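You operate a simulated robot arm through the tools that you are given. There is no shell and no other tool. Be economical: measure what you need, move in short steps, check, and stop when the job is done.

The job below is to be done with a simulated two-armed robot. You get a single attempt, and the scene is never put back.

Task
Pick up the yellow disk pack from the table with the white cloth with one hand, pass it to the other hand and put it on the work shelf of the stock rack. Set down upright: disk pack.

The check looks at the end state, three seconds after you hand in, the way a careful person would. Anything else that was tipped, shoved, dropped, spilled or broken makes it a failure. Flat cloth is picked up by pressing the open fingertips on it (5 to 10 N) and closing them slowly along it; thin cloth reads only 2 to 8 mm in the jaws.

Robot
Two 7-joint arms with two-finger parallel grippers on one trunk, on a base that drives. Base frame: it is fixed to the floor where the robot stands at the start and does not move with it; the origin is under the middle of the robot, x ahead of it, y to its left, z up. Readings come in m, rad, newtons and seconds.
The left shoulder is at the start at [0.07, 0.163, 1.12], the right one opposite. With the tool pointing down near the work surface each hand reaches from about 0.38 to 0.88 m from the robot's upright axis, wherever it stands, measured 20 degrees to its own side. Places, roughly: work shelf of the stock rack [0, 1.2, 0.7]. Payload 3.43 kg a hand.
Tool frame (each hand has its own): the origin (TCP) lies between the finger pads and is the grasp point; the fingertips stand 0.034 m ahead of it; z points along the fingers, y is the line along which they close. The gripper opens to 0.128 m. The fingers are 0.024 m wide and 0.012 m thick; the gripper's body (0.048 by 0.13 m) begins 0.096 m behind the TCP.
Orientation is that of the tool frame in the base frame, as a unit quaternion [x, y, z, w]. With the fingers straight down and closing along the base's y, the tool's x points along the base's -x, its y along +y and its z along -z.

Tools
- The arms move only by the tool move_arm. It takes "left_targets", "right_targets" or both (then of equal length, played together; a hand with none holds still); each is a list that holds one entry, the list of rows, each a list of 7 numbers: the shift along the base's x, y, z in units of 50 mm (1.0 is 50 mm), then the turn, a rotation vector about the base's x, y, z in units of 5 degrees (1.0 is 5 degrees), then the finger opening in mm, from 0 to 128. In form: [[[dx, dy, dz, ax, ay, az, grip], ...]]. A call has 1 to 20 rows; each row shifts and turns the commanded pose from where the row before left it. A call with a number of a shift or a turn outside -1 to 1 is refused whole. A row lasts 0.2 s, in which the tool goes at most 0.05 m and 0.15 rad; a call with a longer step from one row to the next is refused whole, and so is a gripper value outside its range. A pose out of reach is approached as far as the arm can. The call stops where the force on the tool passes 40 N (or 10 N more than at its start, if that is more) or the arm is blocked; 0.2 s more then pass. Each finger travels about 0.153 m/s and halts on what it meets, pressing with about 38 N; the grip force reading is that of the motor and also rises with nothing between the fingers. The clock runs only during rows and for 0.2 s after the last one: add rows that do not move to give the fingers time. It gives the time, the measured TCP pose, the force on the tool (base axes), the opening and the grip force at its end, in the units of the frame above (readings bear some noise), with the torque about the TCP (base axes, N m) and any sound that the robot's microphone picked up.
- Cameras (640 x 400 px; columns grow to the right, rows downward): "scene" is now at [0.1316, 0.0026, 1.3577]; the picture's right is [0.11, -0.99, 0.00], its down [-0.48, -0.05, -0.88] and it looks along [0.87, 0.10, -0.48] (base axes); focal length 292 px, centre (320, 200). "left" rides on the left gripper at [0.076, 0.011, -0.16] in its tool frame; the picture's right is [-0.15, 0.99, 0.00], its down [-0.88, -0.13, -0.46] and it looks along [-0.45, -0.07, 0.89] (tool axes); focal length 234 px, centre (320, 200). "right" rides on the right gripper at [0.076, -0.011, -0.16] in its tool frame; the picture's right is [0.15, 0.99, 0.00], its down [-0.88, 0.13, -0.46] and it looks along [-0.45, 0.07, 0.89] (tool axes); focal length 234 px, centre (320, 200). There is no depth. A picture from a camera that has moved, and an enlarged one, comes with that camera's place and axes in the base frame and with its lens. The place of the scene camera against the robot may be out by one fixed shift of up to 0.018 m in any direction.
- snapshot(camera): a new picture of that camera. It takes no simulated time.
- move_column(by): slides the trunk up (or, below 0, down) by that many m; the arms and the scene camera ride with it, the base frame stays. It gives what a move gives, with no picture.
- base_move(legs): drives the robot by 1 to 6 legs, each [ahead, left, turn to the left] in m, m and rad, along the robot's own axes; the way and the turn of a leg run together, so that a leg with both is an arc; at most 1.5 m and 3.142 rad a leg. The arms and the cameras ride along, it lands a little off, and it stops where it bumps. It gives what a move gives.
- aim_head(pan, tilt): turns the head with the scene camera to pan (to the left, within 1.501 rad either way) and tilt (down, from -0.506 to 1.204), counted from straight ahead of the robot. It gives what a move gives.
- inspect(camera, box): a new picture of the part [left, top, right, bottom] of that camera's present view, enlarged. It takes no simulated time.
- close_job(): hands the job in; it is judged then, once.

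Go step by step. Nothing tells you exact positions but the pictures and the camera data: compare them with the known pose of the tool, close in by small moves and look again before you grip or let go. The budget is 120 turns and 100 pictures, counting those below and the enlarged ones. Unless the task says otherwise, let go and move clear before handing in, and close with one line.

The tools are called after "Request:" by a JSON object that holds its "method" and its "body". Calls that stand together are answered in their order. move_arm: Moves the arms, as the interface text tells. Its arguments: {"type":"object","properties":{"left_targets":{"type":"array","items":{"type":"array","items":{"type":"array","items":{"type":"number"}}}},"right_targets":{"type":"array","items":{"type":"array","items":{"type":"array","items":{"type":"number"}}}}},"required":[]} The other tools are called the same way: move_column (by) slides the trunk up or down; base_move (legs) drives the base; aim_head (pan, tilt) turns the head that bears the scene camera; snapshot (camera) takes a picture; inspect (camera, box) takes an enlarged picture of a part of a camera's view; close_job () hands the job in.

At the start:

```text
t: 0.0
left_tcp_pos: [0.5949, 0.2871, 1.0536]
left_orientation: [-0.001, 1.0, 0.0, 0.0]
left_ft_force: [-0.4, -0.8, -0.6]
left_wrist_torque: [-0.01, -0.03, -0.01]
left_grip_width: 0.128
left_grip_force: 0.1
right_tcp_pos: [0.648, -0.3174, 1.0114]
right_orientation: [0.001, 1.0, -0.001, 0.0]
right_ft_force: [-0.6, -0.1, 0.1]
right_wrist_torque: [-0.03, 0.0, -0.03]
right_grip_width: 0.1278
right_grip_force: 0.0
trunk travel left (down, up): [-0.6, 0.34]
robot x, y, heading: [-0.0, -0.0023, -0.007]
head pan, tilt: [0.11, 0.499]
```

scene: 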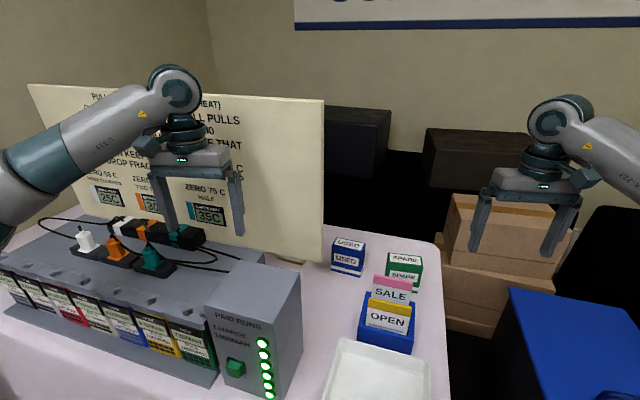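
right: 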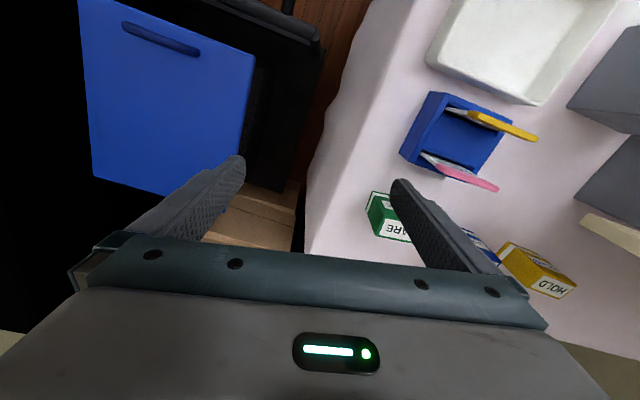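
left: 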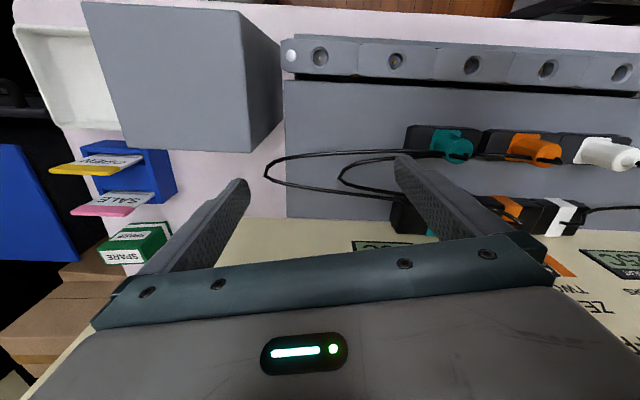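

The table with the white cloth holds a gray device, small boxes and a blue holder. I'll look more closely to identify the yellow disk pack.

Request:
{"method": "inspect", "body": {"camera": "scene", "box": [260, 200, 460, 400]}}

Request:
{"method": "inspect", "body": {"camera": "right", "box": [340, 60, 640, 310]}}

Request:
{"method": "inspect", "body": {"camera": "scene", "box": [0, 180, 240, 400]}}

```text
2.00 times, centred on (360, 300) of scene
camera zoom: at [0.1316, 0.0026, 1.3577], right [0.11, -0.99, 0.0], down [-0.48, -0.05, -0.88], along [0.87, 0.1, -0.48], focal length 584 px, centre (240, 0)
```

zoom: 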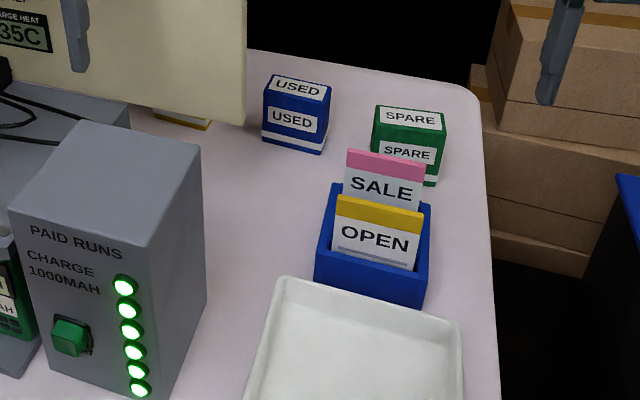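

```text
1.60 times, centred on (490, 185) of right
camera zoom: at [0.5735, -0.3288, 1.1719], right [-0.15, 0.99, 0.0], down [0.88, 0.13, 0.46], along [0.45, 0.07, -0.89], focal length 375 px, centre (48, 224)
```

zoom: 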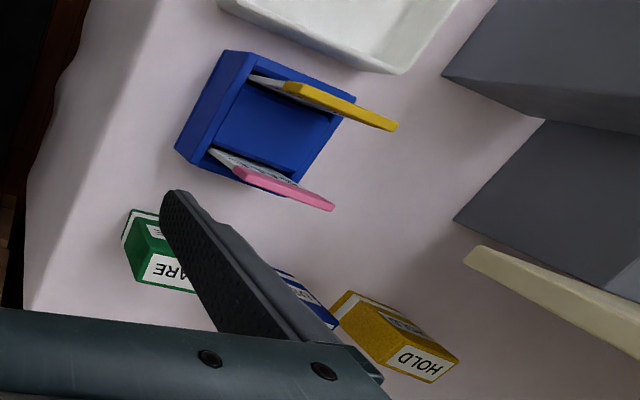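

```text
1.82 times, centred on (120, 290) of scene
camera zoom: at [0.1316, 0.0026, 1.3577], right [0.11, -0.99, 0.0], down [-0.48, -0.05, -0.88], along [0.87, 0.1, -0.48], focal length 531 px, centre (684, 36)
```

zoom: 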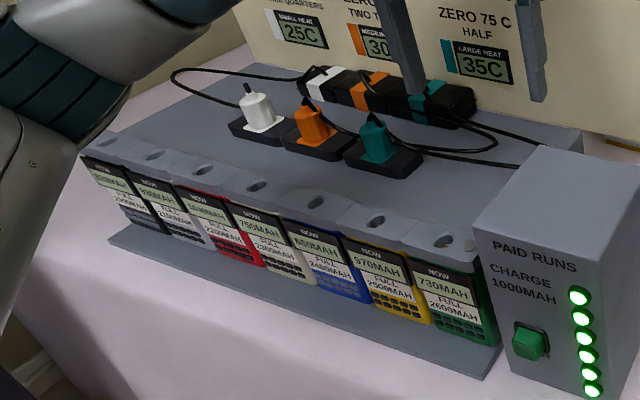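

The yellow "HOLD" box is likely the disk pack. It stands behind the raised panel at about (0.87, 0.20). I'll look around before planning the approach.

Request:
{"method": "aim_head", "body": {"pan": -0.6, "tilt": 0.7}}

Request:
{"method": "snapshot", "body": {"camera": "scene"}}

Request:
{"method": "aim_head", "body": {"pan": 1.5, "tilt": 0.5}}

Request:
{"method": "snapshot", "body": {"camera": "scene"}}

Request:
{"method": "aim_head", "body": {"pan": 0.1, "tilt": 0.9}}

Request:
{"method": "snapshot", "body": {"camera": "scene"}}

```text
t: 1.1
left_tcp_pos: [0.5956, 0.2881, 1.0544]
left_orientation: [0.0, 1.0, 0.0, 0.0]
left_ft_force: [-0.8, -0.4, -0.1]
left_wrist_torque: [0.01, 0.04, -0.04]
left_grip_width: 0.1281
left_grip_force: 0.1
right_tcp_pos: [0.6475, -0.3178, 1.0114]
right_orientation: [0.0, 1.0, 0.0, 0.001]
right_ft_force: [0.4, 0.0, -1.4]
right_wrist_torque: [0.0, 0.0, 0.0]
right_grip_width: 0.1278
right_grip_force: 0.0
trunk travel left (down, up): [-0.6, 0.34]
robot x, y, heading: [-0.0009, 0.0017, 0.003]
head pan, tilt: [-0.6, 0.7]
```

```text
93 pictures are left
camera scene: at [0.1113, -0.0553, 1.3401], right [-0.56, -0.83, 0.0], down [-0.53, 0.36, -0.76], along [0.63, -0.43, -0.64], focal length 292 px, centre (320, 200)
```

scene: 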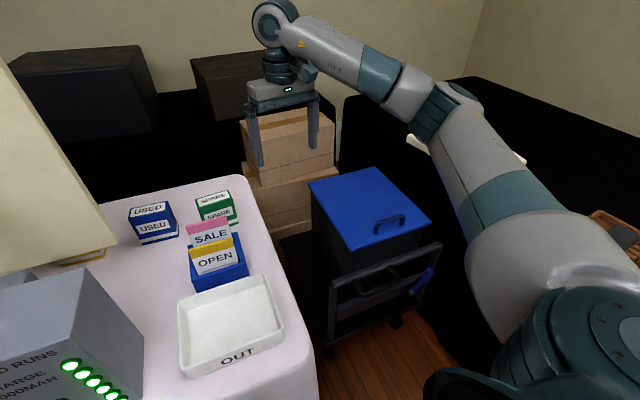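

```text
t: 3.1
left_tcp_pos: [0.5948, 0.2887, 1.0535]
left_orientation: [-0.001, 1.0, 0.001, 0.0]
left_ft_force: [-0.1, -0.4, 0.4]
left_wrist_torque: [0.01, -0.03, -0.03]
left_grip_width: 0.1279
left_grip_force: 0.0
right_tcp_pos: [0.6489, -0.3157, 1.0118]
right_orientation: [0.0, 1.0, 0.0, 0.0]
right_ft_force: [0.0, 0.3, 0.3]
right_wrist_torque: [0.01, 0.01, -0.05]
right_grip_width: 0.1278
right_grip_force: 0.2
trunk travel left (down, up): [-0.6, 0.34]
robot x, y, heading: [0.001, -0.0016, -0.001]
head pan, tilt: [1.499, 0.499]
```

```text
92 pictures are left
camera scene: at [0.0477, 0.0833, 1.3578], right [1.0, -0.07, 0.0], down [-0.03, -0.48, -0.88], along [0.06, 0.88, -0.48], focal length 292 px, centre (320, 200)
```

scene: 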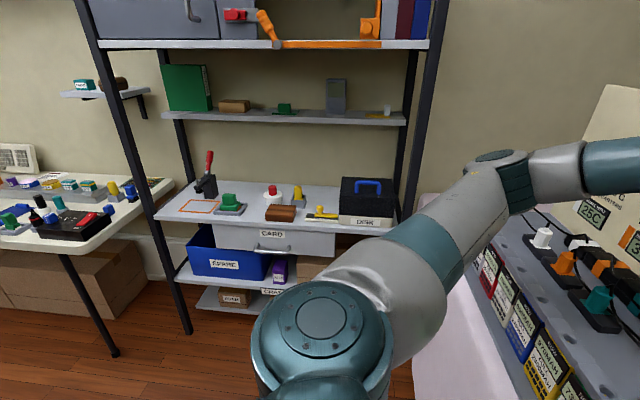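

```text
t: 4.6
left_tcp_pos: [0.5948, 0.2876, 1.0544]
left_orientation: [0.0, 1.0, -0.001, -0.001]
left_ft_force: [0.8, -0.5, 0.4]
left_wrist_torque: [0.02, 0.0, -0.02]
left_grip_width: 0.1281
left_grip_force: 0.0
right_tcp_pos: [0.6486, -0.3169, 1.0115]
right_orientation: [0.0, 1.0, 0.0, 0.0]
right_ft_force: [-0.9, 0.6, 0.7]
right_wrist_torque: [-0.03, 0.04, 0.02]
right_grip_width: 0.128
right_grip_force: 0.0
trunk travel left (down, up): [-0.6, 0.34]
robot x, y, heading: [0.0006, 0.0021, 0.001]
head pan, tilt: [0.099, 0.901]
```

```text
91 pictures are left
camera scene: at [0.1163, 0.0002, 1.3239], right [0.1, -0.99, 0.0], down [-0.78, -0.08, -0.62], along [0.62, 0.06, -0.78], focal length 292 px, centre (320, 200)
```

scene: 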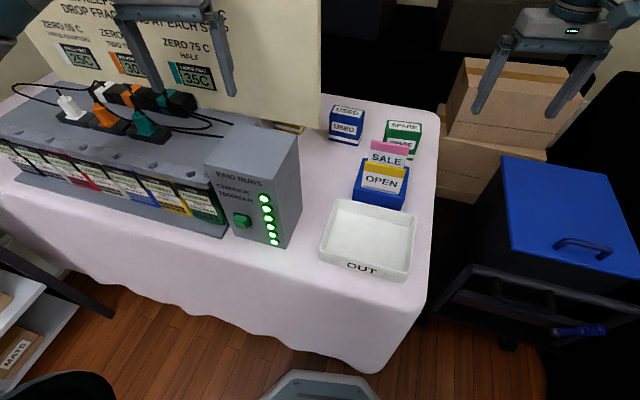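

The rack is to the left, with a clear work shelf. The pack is behind the panel, so I plan to shift right, turn left and reach around the panel's right edge with the right hand. I'll check base clearance and look closer at the rack.

Request:
{"method": "aim_head", "body": {"pan": -0.3, "tilt": 1.2}}

Request:
{"method": "snapshot", "body": {"camera": "scene"}}

Request:
{"method": "aim_head", "body": {"pan": 1.5, "tilt": 0.5}}

Request:
{"method": "inspect", "body": {"camera": "scene", "box": [140, 130, 420, 305]}}

```text
t: 5.5
left_tcp_pos: [0.5958, 0.2869, 1.0549]
left_orientation: [-0.001, 1.0, 0.0, 0.0]
left_ft_force: [-0.2, -0.3, 0.2]
left_wrist_torque: [-0.01, -0.02, -0.02]
left_grip_width: 0.1278
left_grip_force: 0.2
right_tcp_pos: [0.6479, -0.3174, 1.0116]
right_orientation: [0.0, 1.0, 0.0, -0.001]
right_ft_force: [-0.2, -0.1, -1.3]
right_wrist_torque: [0.0, 0.0, 0.02]
right_grip_width: 0.1278
right_grip_force: 0.1
trunk travel left (down, up): [-0.6, 0.34]
robot x, y, heading: [-0.0014, -0.0009, 0.001]
head pan, tilt: [-0.3, 1.201]
```

```text
90 pictures are left
camera scene: at [0.0946, -0.0239, 1.3041], right [-0.29, -0.96, 0.0], down [-0.89, 0.27, -0.36], along [0.35, -0.11, -0.93], focal length 292 px, centre (320, 200)
```

scene: 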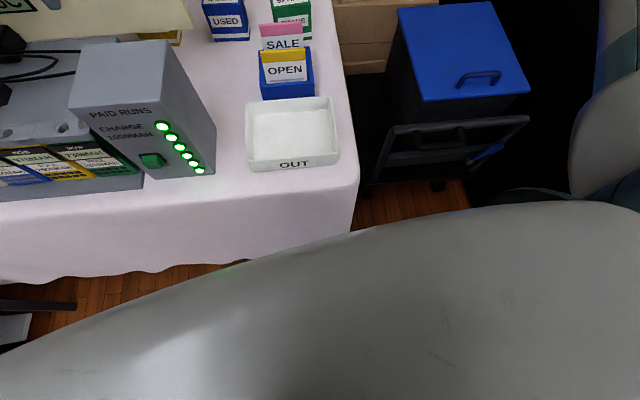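

```text
t: 7.3
left_tcp_pos: [0.5947, 0.2874, 1.0538]
left_orientation: [-0.001, 1.0, 0.001, 0.0]
left_ft_force: [0.3, 1.0, 1.2]
left_wrist_torque: [-0.01, 0.0, 0.0]
left_grip_width: 0.1281
left_grip_force: 0.1
right_tcp_pos: [0.6487, -0.3177, 1.0112]
right_orientation: [0.0, 1.0, 0.0, -0.001]
right_ft_force: [0.1, -1.0, 0.1]
right_wrist_torque: [0.01, -0.03, 0.0]
right_grip_width: 0.1279
right_grip_force: 0.1
trunk travel left (down, up): [-0.6, 0.34]
robot x, y, heading: [-0.0031, -0.0029, 0.003]
head pan, tilt: [1.499, 0.499]
```

```text
2.29 times, centred on (280, 218) of scene
camera zoom: at [0.0477, 0.0833, 1.3578], right [1.0, -0.07, 0.0], down [-0.03, -0.48, -0.88], along [0.06, 0.88, -0.48], focal length 667 px, centre (411, 160)
```

zoom: 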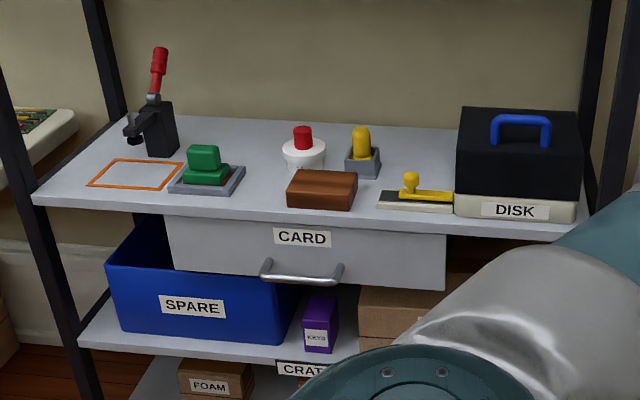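

Free space on the work shelf is clear. Next I'll pull the right hand back, then shift right and turn left 45°.

Request:
{"method": "move_arm", "body": {"right_targets": [[[-1, 0, 0.5, 0, 0, 0, 128], [-1, 0, 0.5, 0, 0, 0, 128], [-1, 0, 0, 0, 0, 0, 128], [-1, 0, 0, 0, 0, 0, 128]]]}}

Request:
{"method": "base_move", "body": {"legs": [[0.03, -0.22, 0], [0, 0, 0.75]]}}

Request:
{"method": "aim_head", "body": {"pan": -0.4, "tilt": 0.6}}

Request:
{"method": "snapshot", "body": {"camera": "scene"}}

Request:
{"method": "snapshot", "body": {"camera": "right"}}

```text
refused: row 1 steps farther than a row can; nothing moved
```

```text
t: 8.4
left_tcp_pos: [0.5932, 0.2315, 1.0549]
left_orientation: [-0.008, 1.0, 0.001, 0.0]
left_ft_force: [0.0, -0.4, 0.3]
left_wrist_torque: [0.03, -0.04, 0.02]
left_grip_width: 0.128
left_grip_force: 0.0
right_tcp_pos: [0.6562, -0.3724, 1.0095]
right_orientation: [-0.008, 1.0, 0.002, -0.001]
right_ft_force: [-0.6, -1.0, -0.4]
right_wrist_torque: [0.05, -0.02, 0.0]
right_grip_width: 0.1281
right_grip_force: 0.0
trunk travel left (down, up): [-0.6, 0.34]
robot x, y, heading: [0.0051, -0.0675, 0.021]
head pan, tilt: [1.499, 0.499]
stopped in leg 1: the robot was blocked; the commanded pose is now the measured one
```

```text
t: 10.2
left_tcp_pos: [0.5927, 0.2335, 1.0539]
left_orientation: [-0.009, 1.0, 0.0, -0.001]
left_ft_force: [0.9, 1.3, 1.2]
left_wrist_torque: [-0.03, 0.03, -0.01]
left_grip_width: 0.1279
left_grip_force: 0.1
right_tcp_pos: [0.6558, -0.3698, 1.0103]
right_orientation: [-0.009, 1.0, 0.0, -0.001]
right_ft_force: [-0.4, -0.3, -0.1]
right_wrist_torque: [-0.02, -0.01, -0.01]
right_grip_width: 0.128
right_grip_force: 0.2
trunk travel left (down, up): [-0.6, 0.34]
robot x, y, heading: [0.0017, -0.0659, 0.018]
head pan, tilt: [-0.4, 0.6]
```

```text
88 pictures are left
camera scene: at [0.1258, -0.1038, 1.3487], right [-0.37, -0.93, 0.0], down [-0.52, 0.21, -0.82], along [0.77, -0.31, -0.57], focal length 292 px, centre (320, 200)
```

scene: 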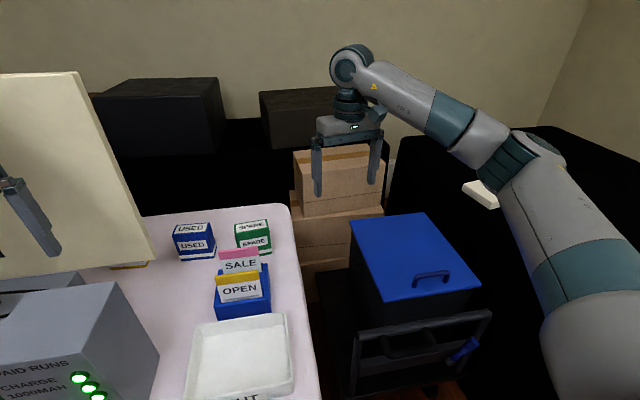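

```text
87 pictures are left
camera right: at [0.5822, -0.3825, 1.1711], right [-0.16, 0.99, 0.0], down [0.88, 0.15, 0.45], along [0.45, 0.07, -0.89], focal length 234 px, centre (320, 200)
```

right: 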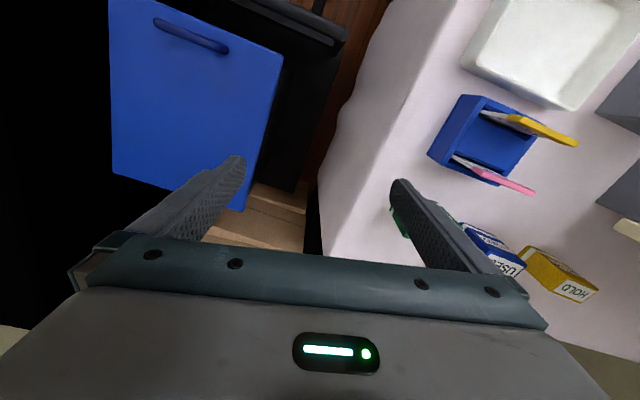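

The base was blocked after about 0.07 m to the right. I'll look right to see what it met.

Request:
{"method": "aim_head", "body": {"pan": -1.4, "tilt": 0.7}}

Request:
{"method": "snapshot", "body": {"camera": "scene"}}

```text
t: 11.5
left_tcp_pos: [0.592, 0.2328, 1.0527]
left_orientation: [-0.008, 1.0, 0.0, 0.001]
left_ft_force: [-0.6, 0.4, 0.2]
left_wrist_torque: [0.02, 0.01, 0.0]
left_grip_width: 0.1281
left_grip_force: 0.1
right_tcp_pos: [0.6568, -0.3706, 1.0097]
right_orientation: [-0.01, 1.0, 0.0, -0.001]
right_ft_force: [0.4, -0.6, 0.0]
right_wrist_torque: [0.0, -0.01, 0.01]
right_grip_width: 0.1279
right_grip_force: 0.0
trunk travel left (down, up): [-0.6, 0.34]
robot x, y, heading: [0.0019, -0.0673, 0.02]
head pan, tilt: [-1.4, 0.7]
```

```text
86 pictures are left
camera scene: at [0.0598, -0.1544, 1.3401], right [-0.98, -0.19, 0.0], down [-0.12, 0.63, -0.76], along [0.14, -0.75, -0.64], focal length 292 px, centre (320, 200)
```

scene: 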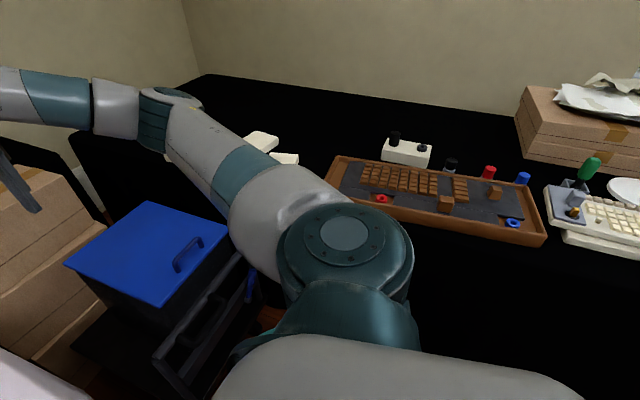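

A black-covered table on the right limits sideways motion. Turning left in place should still give the right arm enough reach, so I'll pull the right hand back and up, then turn.

Request:
{"method": "move_arm", "body": {"right_targets": [[[-0.7, 0, 0.7, 0, 0, 0, 128], [-0.7, 0, 0.7, 0, 0, 0, 128], [-0.7, 0, 0.7, 0, 0, 0, 128], [-0.7, 0, 0.7, 0, 0, 0, 128], [-0.9, 0, 0, 0, 0, 0, 128]]], "left_targets": [[[-0.7, 0, 0.7, 0, 0, 0, 128], [-0.7, 0, 0.7, 0, 0, 0, 128], [-0.5, 0, 0.5, 0, 0, 0, 128], [0, 0, 0, 0, 0, 0, 128], [0, 0, 0, 0, 0, 0, 128]]]}}

Request:
{"method": "base_move", "body": {"legs": [[0, 0.02, 0], [0, 0, 0.4]]}}

Request:
{"method": "aim_head", "body": {"pan": -0.3, "tilt": 0.6}}

Request:
{"method": "snapshot", "body": {"camera": "scene"}}

```text
t: 12.7
left_tcp_pos: [0.4974, 0.2324, 1.1501]
left_orientation: [-0.009, 1.0, 0.0, 0.001]
left_ft_force: [-0.3, 0.2, -0.6]
left_wrist_torque: [0.04, -0.02, 0.01]
left_grip_width: 0.1282
left_grip_force: 0.1
right_tcp_pos: [0.4701, -0.37, 1.152]
right_orientation: [-0.009, 1.0, 0.001, 0.0]
right_ft_force: [-1.0, -0.1, -0.5]
right_wrist_torque: [0.02, -0.01, -0.01]
right_grip_width: 0.1279
right_grip_force: 0.0
trunk travel left (down, up): [-0.6, 0.34]
robot x, y, heading: [0.0024, -0.0653, 0.022]
head pan, tilt: [-1.4, 0.7]
```

```text
t: 14.7
left_tcp_pos: [0.3406, 0.4232, 1.148]
left_orientation: [-0.207, 0.978, -0.001, 0.0]
left_ft_force: [0.1, 0.3, -0.3]
left_wrist_torque: [-0.02, 0.02, -0.02]
left_grip_width: 0.1281
left_grip_force: 0.0
right_tcp_pos: [0.5536, -0.1411, 1.1509]
right_orientation: [-0.208, 0.978, 0.0, 0.0]
right_ft_force: [-0.7, -0.6, 0.0]
right_wrist_torque: [0.01, 0.01, -0.03]
right_grip_width: 0.1277
right_grip_force: 0.1
trunk travel left (down, up): [-0.6, 0.34]
robot x, y, heading: [0.0021, -0.045, 0.419]
head pan, tilt: [-1.4, 0.7]
```

```text
t: 16.0
left_tcp_pos: [0.3425, 0.4213, 1.1473]
left_orientation: [-0.208, 0.978, 0.0, 0.0]
left_ft_force: [0.2, -0.9, -0.4]
left_wrist_torque: [0.03, -0.01, -0.03]
left_grip_width: 0.1278
left_grip_force: 0.0
right_tcp_pos: [0.5536, -0.1433, 1.1506]
right_orientation: [-0.208, 0.978, -0.001, -0.002]
right_ft_force: [-0.2, -0.6, 0.2]
right_wrist_torque: [0.01, 0.0, 0.01]
right_grip_width: 0.1281
right_grip_force: 0.1
trunk travel left (down, up): [-0.6, 0.34]
robot x, y, heading: [0.0028, -0.047, 0.417]
head pan, tilt: [-0.3, 0.6]
```

```text
85 pictures are left
camera scene: at [0.1267, -0.0212, 1.3487], right [0.12, -0.99, 0.0], down [-0.56, -0.07, -0.82], along [0.82, 0.1, -0.57], focal length 292 px, centre (320, 200)
```

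scene: 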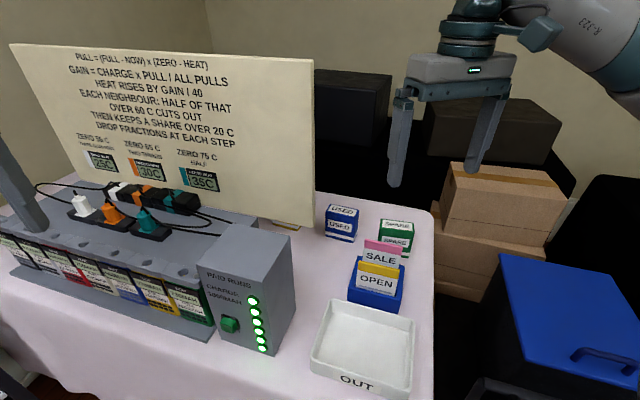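

The turn worked without contact. I'll turn a bit further and view through the right-hand camera.

Request:
{"method": "base_move", "body": {"legs": [[0, 0, 0.35]]}}

Request:
{"method": "aim_head", "body": {"pan": -0.75, "tilt": 0.6}}

Request:
{"method": "snapshot", "body": {"camera": "right"}}

Request:
{"method": "snapshot", "body": {"camera": "scene"}}

```text
t: 17.5
left_tcp_pos: [0.159, 0.5106, 1.1487]
left_orientation: [-0.376, 0.927, 0.001, 0.0]
left_ft_force: [-0.3, -0.4, -0.2]
left_wrist_torque: [-0.01, -0.06, -0.01]
left_grip_width: 0.1281
left_grip_force: 0.0
right_tcp_pos: [0.5539, 0.0534, 1.1503]
right_orientation: [-0.376, 0.926, -0.001, -0.001]
right_ft_force: [0.1, 0.5, 0.1]
right_wrist_torque: [0.04, 0.03, 0.02]
right_grip_width: 0.1279
right_grip_force: 0.0
trunk travel left (down, up): [-0.6, 0.34]
robot x, y, heading: [0.0035, -0.0436, 0.773]
head pan, tilt: [-0.3, 0.6]
```

```text
t: 18.4
left_tcp_pos: [0.159, 0.5121, 1.1477]
left_orientation: [-0.375, 0.927, 0.0, 0.0]
left_ft_force: [-1.0, -0.1, 0.0]
left_wrist_torque: [0.04, -0.06, 0.02]
left_grip_width: 0.1281
left_grip_force: 0.0
right_tcp_pos: [0.5545, 0.0525, 1.1503]
right_orientation: [-0.376, 0.927, 0.0, -0.001]
right_ft_force: [-0.4, 0.3, 0.1]
right_wrist_torque: [0.0, 0.01, -0.02]
right_grip_width: 0.1276
right_grip_force: 0.1
trunk travel left (down, up): [-0.6, 0.34]
robot x, y, heading: [0.0003, -0.0435, 0.77]
head pan, tilt: [-0.75, 0.6]
```

```text
84 pictures are left
camera right: at [0.5082, -0.0086, 1.3105], right [-0.79, 0.61, 0.0], down [0.54, 0.71, 0.45], along [0.28, 0.36, -0.89], focal length 234 px, centre (320, 200)
```

right: 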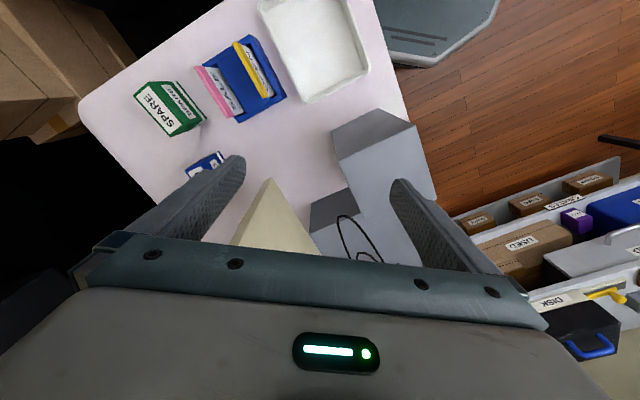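

```text
83 pictures are left
camera scene: at [0.1176, -0.0152, 1.3487], right [0.02, -1.0, 0.0], down [-0.57, -0.01, -0.82], along [0.82, 0.02, -0.57], focal length 292 px, centre (320, 200)
```

scene: 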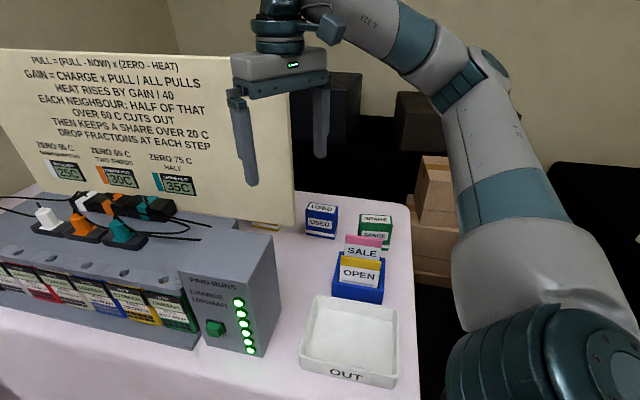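

The panel's lower right corner is at about (0.706, 0.071, 0.86). I'll move the right hand right of the panel, then forward, turning it to face +y for a look behind the panel.

Request:
{"method": "move_arm", "body": {"right_targets": [[[0, -0.85, 0, 0, 0, 0.92, 128], [0, -0.85, 0, 0, 0, 0.92, 128], [0, -0.85, 0, 0, 0, 0.92, 128], [0, -0.85, 0, 0, 0, 0.92, 128], [0, -0.85, 0, 0, 0, 0.92, 128], [0.85, 0, 0, 0, 0, 0.92, 128], [0.85, 0, 0, 0, 0, 0.92, 128], [0.85, 0, 0, 0, 0, 0.92, 128], [0.85, 0, 0, 0, 0, 0.92, 128], [0.85, 0, 0, 0, 0, 0.92, 128]]]}}

Request:
{"method": "snapshot", "body": {"camera": "right"}}

```text
t: 20.6
left_tcp_pos: [0.1611, 0.5121, 1.1479]
left_orientation: [-0.376, 0.927, -0.001, -0.002]
left_ft_force: [-0.2, -0.7, 0.0]
left_wrist_torque: [-0.05, 0.03, -0.02]
left_grip_width: 0.128
left_grip_force: 0.0
right_tcp_pos: [0.5965, -0.0469, 1.1046]
right_orientation: [-0.706, 0.708, -0.001, -0.001]
right_ft_force: [0.5, -0.2, -0.7]
right_wrist_torque: [-0.02, 0.07, -0.01]
right_grip_width: 0.1278
right_grip_force: 0.0
right hand out of reach, approached as far as the arm can: row 5, 7, 8, 9, 10
trunk travel left (down, up): [-0.6, 0.34]
robot x, y, heading: [0.0002, -0.0458, 0.766]
head pan, tilt: [-0.75, 0.6]
```

```text
82 pictures are left
camera right: at [0.6087, -0.1228, 1.2651], right [-0.99, -0.14, 0.0], down [-0.13, 0.88, 0.45], along [-0.07, 0.45, -0.89], focal length 234 px, centre (320, 200)
```

right: 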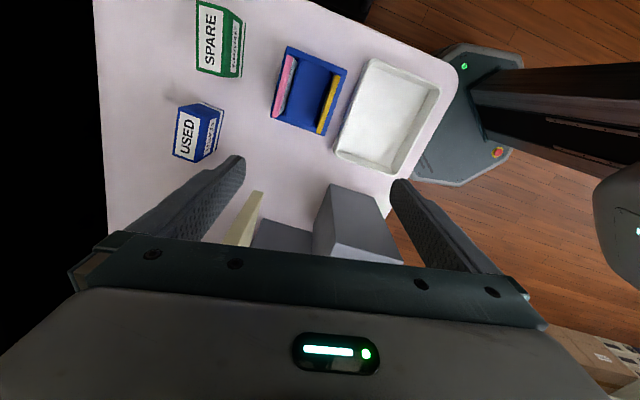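

That pose was partly out of reach, likely from the high wrist together with the yaw. I'll lower the hand and reduce the yaw, and see how the arm follows.

Request:
{"method": "move_arm", "body": {"right_targets": [[[0, 0, -0.5, 0, 0, -1, 128], [0, 0, -0.5, 0, 0, -1, 128], [0, 0, -0.5, 0, 0, -1, 128], [0, 0, -0.5, 0, 0, -1, 128], [0, 0, 0, 0, 0, 0, 128]]]}}

Request:
{"method": "snapshot", "body": {"camera": "right"}}

Request:
{"method": "snapshot", "body": {"camera": "scene"}}

```text
t: 21.8
left_tcp_pos: [0.1596, 0.5098, 1.1491]
left_orientation: [-0.376, 0.927, 0.0, 0.0]
left_ft_force: [0.6, 0.7, -0.2]
left_wrist_torque: [0.01, 0.02, -0.07]
left_grip_width: 0.1281
left_grip_force: 0.0
right_tcp_pos: [0.5932, -0.0475, 1.0061]
right_orientation: [-0.574, 0.819, -0.001, -0.001]
right_ft_force: [-0.7, 0.2, 0.3]
right_wrist_torque: [-0.01, -0.03, 0.03]
right_grip_width: 0.128
right_grip_force: 0.2
trunk travel left (down, up): [-0.6, 0.34]
robot x, y, heading: [-0.0012, -0.046, 0.771]
head pan, tilt: [-0.75, 0.6]
```

```text
81 pictures are left
camera right: at [0.5799, -0.1233, 1.1661], right [-0.98, 0.2, 0.0], down [0.18, 0.87, 0.45], along [0.09, 0.45, -0.89], focal length 234 px, centre (320, 200)
```

right: 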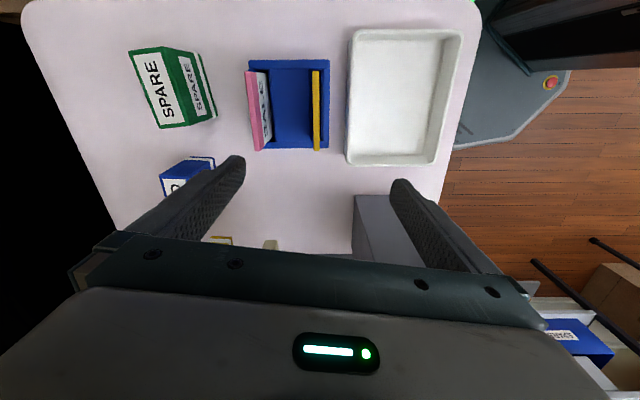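

```text
80 pictures are left
camera scene: at [0.1169, -0.0152, 1.3488], right [0.02, -1.0, 0.0], down [-0.56, -0.01, -0.83], along [0.83, 0.02, -0.56], focal length 292 px, centre (320, 200)
```

scene: 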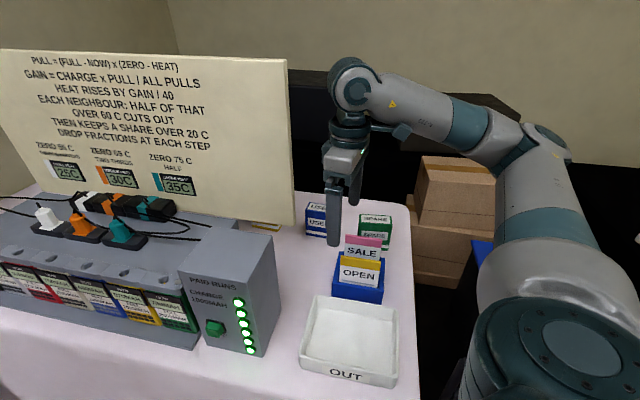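

The commanded pose follows the measured one, so I can continue from here. I'll move forward past the panel edge.

Request:
{"method": "move_arm", "body": {"right_targets": [[[0.6, -0.15, 0, 0, 0, 0, 128], [0.6, -0.15, 0, 0, 0, 0, 128], [0.6, -0.1, 0, 0, 0, 0, 128], [0.6, 0, 0, 0, 0, 0, 128], [0.6, 0, 0, 0, 0, 0, 128]]]}}

Request:
{"method": "snapshot", "body": {"camera": "right"}}

```text
t: 23.0
left_tcp_pos: [0.1603, 0.5097, 1.1485]
left_orientation: [-0.376, 0.927, 0.0, 0.001]
left_ft_force: [-0.3, 0.0, 0.6]
left_wrist_torque: [-0.01, -0.03, 0.0]
left_grip_width: 0.1279
left_grip_force: 0.0
right_tcp_pos: [0.7002, -0.0713, 1.0036]
right_orientation: [-0.572, 0.82, -0.002, -0.001]
right_ft_force: [0.2, -0.2, -0.5]
right_wrist_torque: [-0.01, -0.01, -0.03]
right_grip_width: 0.128
right_grip_force: 0.0
right hand out of reach, approached as far as the arm can: row 4, 5
trunk travel left (down, up): [-0.6, 0.34]
robot x, y, heading: [0.0029, -0.0411, 0.773]
head pan, tilt: [-0.75, 0.6]
```

```text
79 pictures are left
camera right: at [0.6858, -0.1464, 1.1649], right [-0.98, 0.2, 0.0], down [0.18, 0.87, 0.45], along [0.09, 0.44, -0.89], focal length 234 px, centre (320, 200)
```

right: 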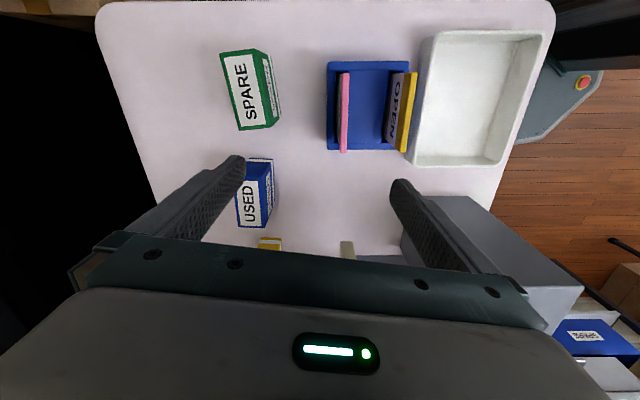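

The limit comes from the arm working too far to the side of the heading. I'll turn the base back a little so the target lies better in the right arm's reach.

Request:
{"method": "base_move", "body": {"legs": [[0, 0, -0.35]]}}

Request:
{"method": "move_arm", "body": {"right_targets": [[[0.6, 0.4, 0, 0, 0, 1, 128], [0.6, 0.5, 0, 0, 0, 1, 128], [0.6, 0.5, 0, 0, 0, 1, 128], [0.6, 0.5, 0, 0, 0, 1, 128]]]}}

Request:
{"method": "snapshot", "body": {"camera": "right"}}

```text
t: 24.5
left_tcp_pos: [0.3413, 0.4232, 1.1478]
left_orientation: [-0.207, 0.978, 0.0, -0.001]
left_ft_force: [-0.4, -0.7, -0.1]
left_wrist_torque: [0.01, -0.01, 0.01]
left_grip_width: 0.1281
left_grip_force: 0.1
right_tcp_pos: [0.6476, -0.3112, 1.0037]
right_orientation: [-0.421, 0.907, -0.001, 0.0]
right_ft_force: [0.0, 0.0, 0.2]
right_wrist_torque: [0.04, 0.01, -0.01]
right_grip_width: 0.1282
right_grip_force: 0.1
trunk travel left (down, up): [-0.6, 0.34]
robot x, y, heading: [0.0013, -0.045, 0.415]
head pan, tilt: [-0.75, 0.6]
```

```text
t: 25.5
left_tcp_pos: [0.345, 0.4256, 1.1449]
left_orientation: [-0.207, 0.978, -0.002, -0.002]
left_ft_force: [0.7, 0.5, -0.7]
left_wrist_torque: [-0.06, 0.1, 0.03]
left_grip_width: 0.1281
left_grip_force: 0.0
right_tcp_pos: [0.6377, -0.232, 1.0309]
right_orientation: [-0.516, 0.856, -0.028, 0.005]
right_ft_force: [-0.2, 1.4, -0.7]
right_wrist_torque: [-0.04, 0.01, -0.02]
right_grip_width: 0.128
right_grip_force: 0.1
right hand out of reach, approached as far as the arm can: row 1, 2, 3, 4
trunk travel left (down, up): [-0.6, 0.34]
robot x, y, heading: [0.0036, -0.0471, 0.417]
head pan, tilt: [-0.75, 0.6]
```

```text
78 pictures are left
camera right: at [0.6068, -0.2975, 1.1929], right [-0.94, 0.33, -0.05], down [0.28, 0.86, 0.43], along [0.18, 0.39, -0.9], focal length 234 px, centre (320, 200)
```

right: 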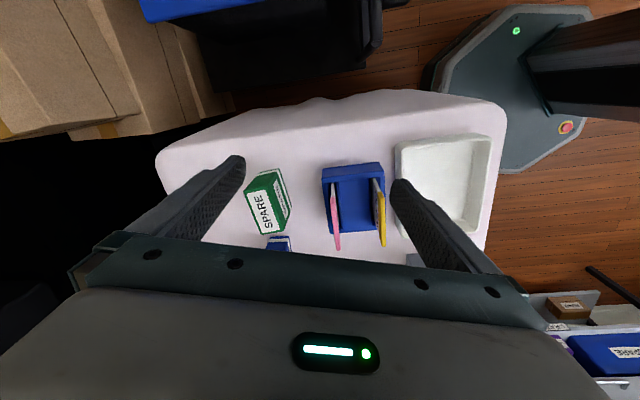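

The yaw relative to the robot seems to be the limit. I'll unwind the yaw and test how far the hand reaches in its natural yaw.

Request:
{"method": "move_arm", "body": {"right_targets": [[[0, 0, -0.2, 0.2, -0.4, -1, 128], [0, 0, -0.2, 0.2, -0.4, -1, 128], [0, 0, -0.2, 0, 0, -1, 128], [0, 0, 0, 0, 0, -1, 128], [0, 0, 0, 0, 0, -1, 128], [0, 0, 0, 0, 0, -1, 128], [0.6, 0.6, 0, 0, 0, 0, 128], [0.6, 0.6, 0, 0, 0, 0, 128], [0.6, 0.6, 0, 0, 0, 0, 128], [0.6, 0.6, 0, 0, 0, 0, 128], [0.6, 0.6, 0, 0, 0, 0, 128]]]}}

Request:
{"method": "snapshot", "body": {"camera": "right"}}

Request:
{"method": "snapshot", "body": {"camera": "scene"}}

```text
t: 27.9
left_tcp_pos: [0.3423, 0.4238, 1.1475]
left_orientation: [-0.208, 0.978, -0.001, 0.0]
left_ft_force: [-0.2, 0.4, -0.3]
left_wrist_torque: [-0.05, 0.03, -0.01]
left_grip_width: 0.1279
left_grip_force: 0.0
right_tcp_pos: [0.7856, -0.0856, 1.0006]
right_orientation: [-0.286, 0.957, -0.039, 0.037]
right_ft_force: [-0.9, -0.6, -0.2]
right_wrist_torque: [-0.02, 0.0, 0.0]
right_grip_width: 0.1279
right_grip_force: 0.0
trunk travel left (down, up): [-0.6, 0.34]
robot x, y, heading: [0.0002, -0.0453, 0.42]
head pan, tilt: [-0.75, 0.6]
```

```text
77 pictures are left
camera right: at [0.7145, -0.1286, 1.1571], right [-0.66, 0.74, -0.1], down [0.62, 0.62, 0.48], along [0.42, 0.26, -0.87], focal length 234 px, centre (320, 200)
```

right: 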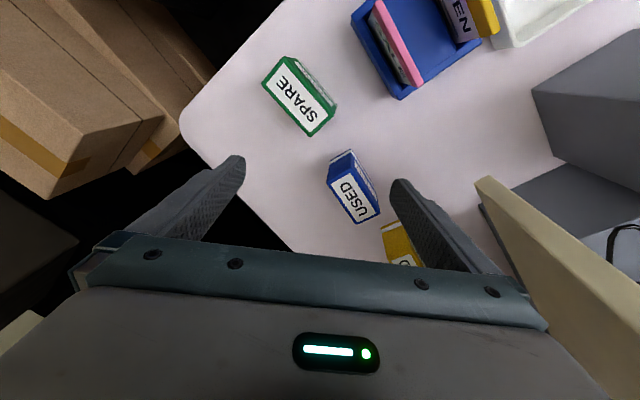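

```text
76 pictures are left
camera scene: at [0.123, -0.0587, 1.3486], right [-0.33, -0.95, 0.0], down [-0.53, 0.18, -0.82], along [0.78, -0.27, -0.57], focal length 292 px, centre (320, 200)
```

scene: 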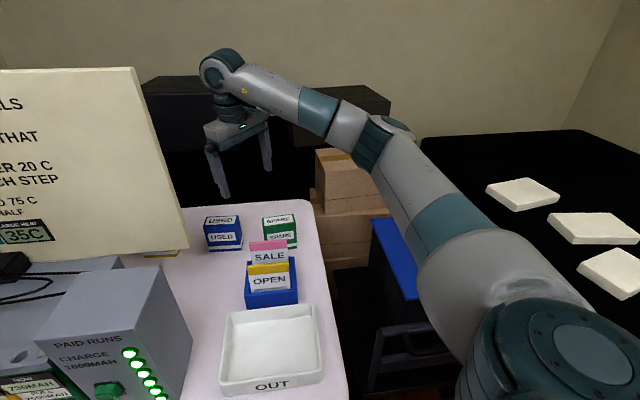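

With a natural yaw (about 33°) the arm reaches well and comes in from the right of the panel. I'll level the tool, go further past the panel edge and look at the yellow pack.

Request:
{"method": "move_arm", "body": {"right_targets": [[[0.6, 0, 0, 0.2, 0.35, 0, 128], [0.6, 0.2, 0, 0.2, 0.35, 0, 128], [0.6, 0.6, 0, 0.2, 0.35, 0, 128], [0, 0.6, 0, 0, 0, 0, 128], [0, 0.6, 0, 0, 0, 0, 128]]]}}

Request:
{"method": "snapshot", "body": {"camera": "right"}}

```text
t: 29.1
left_tcp_pos: [0.3417, 0.4242, 1.1481]
left_orientation: [-0.207, 0.978, -0.001, 0.001]
left_ft_force: [0.1, 0.0, -0.5]
left_wrist_torque: [-0.05, -0.01, -0.01]
left_grip_width: 0.1281
left_grip_force: 0.0
right_tcp_pos: [0.8575, -0.0005, 1.0013]
right_orientation: [-0.286, 0.958, -0.001, 0.001]
right_ft_force: [0.2, 0.1, -0.2]
right_wrist_torque: [-0.01, -0.02, 0.02]
right_grip_width: 0.1279
right_grip_force: 0.0
right hand out of reach, approached as far as the arm can: row 3
trunk travel left (down, up): [-0.6, 0.34]
robot x, y, heading: [0.0015, -0.0408, 0.423]
head pan, tilt: [-0.75, 0.6]
```

```text
75 pictures are left
camera right: at [0.8022, -0.0508, 1.1614], right [-0.67, 0.75, 0.0], down [0.66, 0.59, 0.46], along [0.34, 0.3, -0.89], focal length 234 px, centre (320, 200)
```

right: 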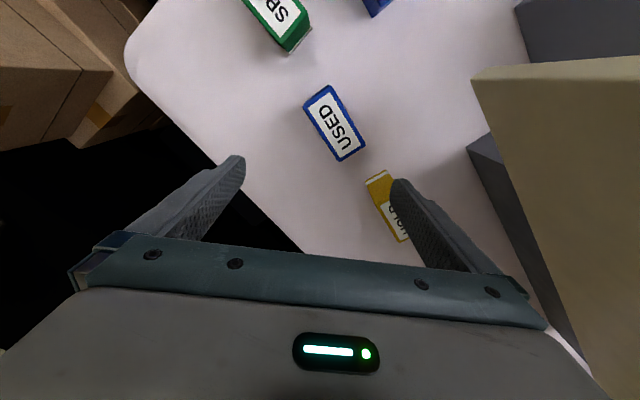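

The yellow pack is now visible beyond the right finger. I'll enlarge it.

Request:
{"method": "inspect", "body": {"camera": "right", "box": [290, 60, 450, 260]}}

```text
2.00 times, centred on (370, 160) of right
camera zoom: at [0.8022, -0.0508, 1.1614], right [-0.67, 0.75, 0.0], down [0.66, 0.59, 0.46], along [0.34, 0.3, -0.89], focal length 468 px, centre (220, 280)
```

zoom: 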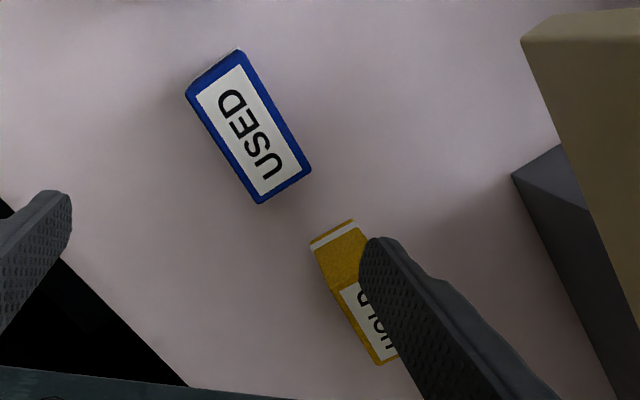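

The packs are about 0.04 × 0.08 × 0.10 m. The yellow one is centred at about (0.863, 0.175) with its long axis at 76°. I'll turn the hand so it closes along the long axis.

Request:
{"method": "move_arm", "body": {"right_targets": [[[0, 0, 0, 0, 0, -0.94, 128], [0, 0, 0, 0, 0, -0.94, 128], [0, 0, 0, 0, 0, -0.94, 128], [0, 0, 0, 0, 0, -0.94, 128], [0, 0, 0, 0, 0, -0.94, 128], [0, 0, 0, 0, 0, -0.94, 128], [0, 0, 0, 0, 0, -0.94, 128], [0, 0, 0, 0, 0, -0.94, 128], [0, 0, 0, 0, 0, -0.94, 128], [0, 0, 0, 0, 0, -0.94, 128]]]}}

Request:
{"method": "snapshot", "body": {"camera": "right"}}

Request:
{"method": "snapshot", "body": {"camera": "scene"}}

```text
t: 31.3
left_tcp_pos: [0.3414, 0.4231, 1.1484]
left_orientation: [-0.207, 0.978, 0.0, -0.001]
left_ft_force: [-0.4, -0.3, -0.8]
left_wrist_torque: [0.0, -0.03, -0.01]
left_grip_width: 0.1279
left_grip_force: 0.0
right_tcp_pos: [0.8586, -0.0006, 1.0006]
right_orientation: [0.12, 0.993, 0.0, 0.0]
right_ft_force: [0.7, 0.2, -0.7]
right_wrist_torque: [0.0, 0.0, 0.01]
right_grip_width: 0.1282
right_grip_force: 0.0
trunk travel left (down, up): [-0.6, 0.34]
robot x, y, heading: [0.0007, -0.0434, 0.419]
head pan, tilt: [-0.75, 0.6]
```

```text
73 pictures are left
camera right: at [0.783, 0.0062, 1.1609], right [0.09, 1.0, 0.0], down [0.89, -0.08, 0.46], along [0.46, -0.04, -0.89], focal length 234 px, centre (320, 200)
```

right: 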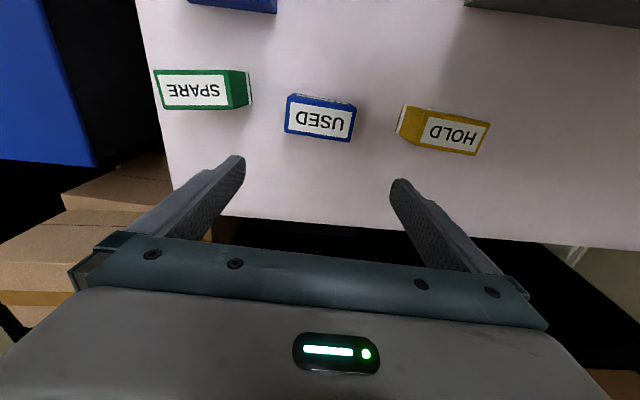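

```text
72 pictures are left
camera scene: at [0.1226, -0.0602, 1.3487], right [-0.33, -0.95, 0.0], down [-0.53, 0.18, -0.82], along [0.78, -0.27, -0.57], focal length 292 px, centre (320, 200)
```

scene: 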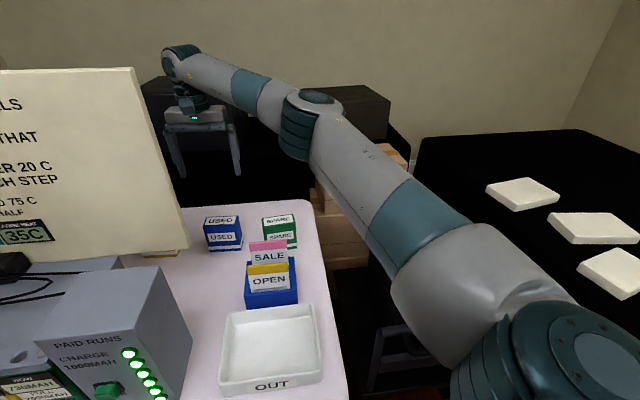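

The view is clear. I'll measure the yellow pack precisely.

Request:
{"method": "inspect", "body": {"camera": "right", "box": [360, 70, 520, 170]}}

```text
4.00 times, centred on (440, 120) of right
camera zoom: at [0.783, 0.0062, 1.1609], right [0.09, 1.0, 0.0], down [0.89, -0.08, 0.46], along [0.46, -0.04, -0.89], focal length 937 px, centre (-160, 520)
```

zoom: 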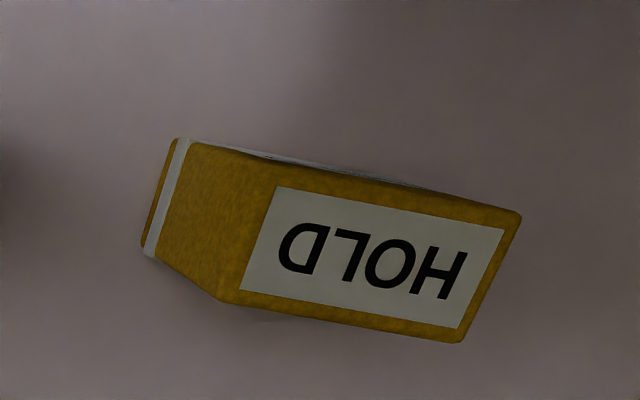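

The pack is centred at (0.8655, 0.179), its top is at 0.8375 and it is 0.09 m long. I'll move over it in steps while watching clearance to the panel.

Request:
{"method": "move_arm", "body": {"right_targets": [[[0.15, 0.5, 0, 0, 0, -0.3, 128], [0, 0.5, 0, 0, 0, 0, 128], [0, 0.5, 0, 0, 0, 0, 128], [0, 0.5, 0, 0, 0, 0, 128]]]}}

Request:
{"method": "aim_head", "body": {"pan": -0.4, "tilt": 0.4}}

Request:
{"method": "snapshot", "body": {"camera": "scene"}}

Request:
{"method": "snapshot", "body": {"camera": "right"}}

```text
t: 32.3
left_tcp_pos: [0.3408, 0.4218, 1.1481]
left_orientation: [-0.207, 0.978, 0.0, 0.0]
left_ft_force: [-0.4, 0.4, -0.4]
left_wrist_torque: [0.02, 0.01, 0.01]
left_grip_width: 0.1278
left_grip_force: 0.0
right_tcp_pos: [0.8507, 0.0897, 0.9995]
right_orientation: [0.132, 0.991, -0.001, 0.0]
right_ft_force: [0.7, -0.2, 0.5]
right_wrist_torque: [0.0, -0.01, -0.01]
right_grip_width: 0.128
right_grip_force: 0.0
right hand out of reach, approached as far as the arm can: row 3, 4
trunk travel left (down, up): [-0.6, 0.34]
robot x, y, heading: [0.0015, -0.0435, 0.416]
head pan, tilt: [-0.75, 0.6]
```

```text
t: 33.1
left_tcp_pos: [0.342, 0.4216, 1.1477]
left_orientation: [-0.208, 0.978, -0.001, 0.001]
left_ft_force: [0.6, 0.2, -0.3]
left_wrist_torque: [0.03, 0.0, 0.01]
left_grip_width: 0.1278
left_grip_force: 0.2
right_tcp_pos: [0.8505, 0.0892, 1.0]
right_orientation: [0.132, 0.991, -0.001, 0.0]
right_ft_force: [-0.5, 0.7, -0.3]
right_wrist_torque: [0.01, 0.04, 0.01]
right_grip_width: 0.128
right_grip_force: 0.0
trunk travel left (down, up): [-0.6, 0.34]
robot x, y, heading: [0.0031, -0.0449, 0.416]
head pan, tilt: [-0.4, 0.4]
```

```text
70 pictures are left
camera scene: at [0.1315, -0.0294, 1.3669], right [0.02, -1.0, 0.0], down [-0.39, -0.01, -0.92], along [0.92, 0.02, -0.39], focal length 292 px, centre (320, 200)
```

scene: 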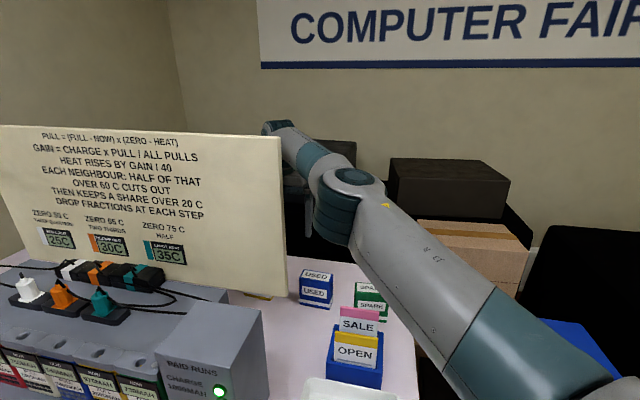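

```text
69 pictures are left
camera right: at [0.7748, 0.0984, 1.1603], right [0.12, 0.99, 0.0], down [0.88, -0.1, 0.46], along [0.45, -0.06, -0.89], focal length 234 px, centre (320, 200)
```

right: 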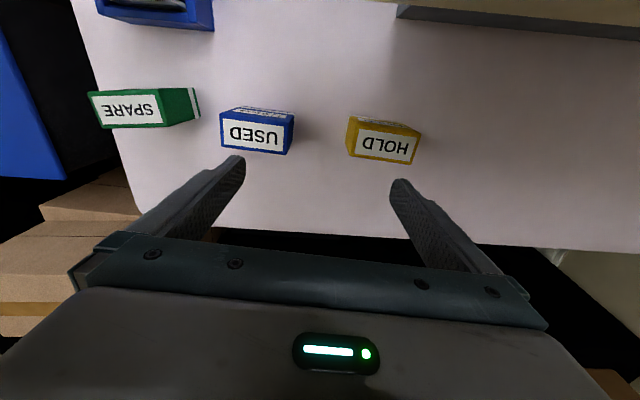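

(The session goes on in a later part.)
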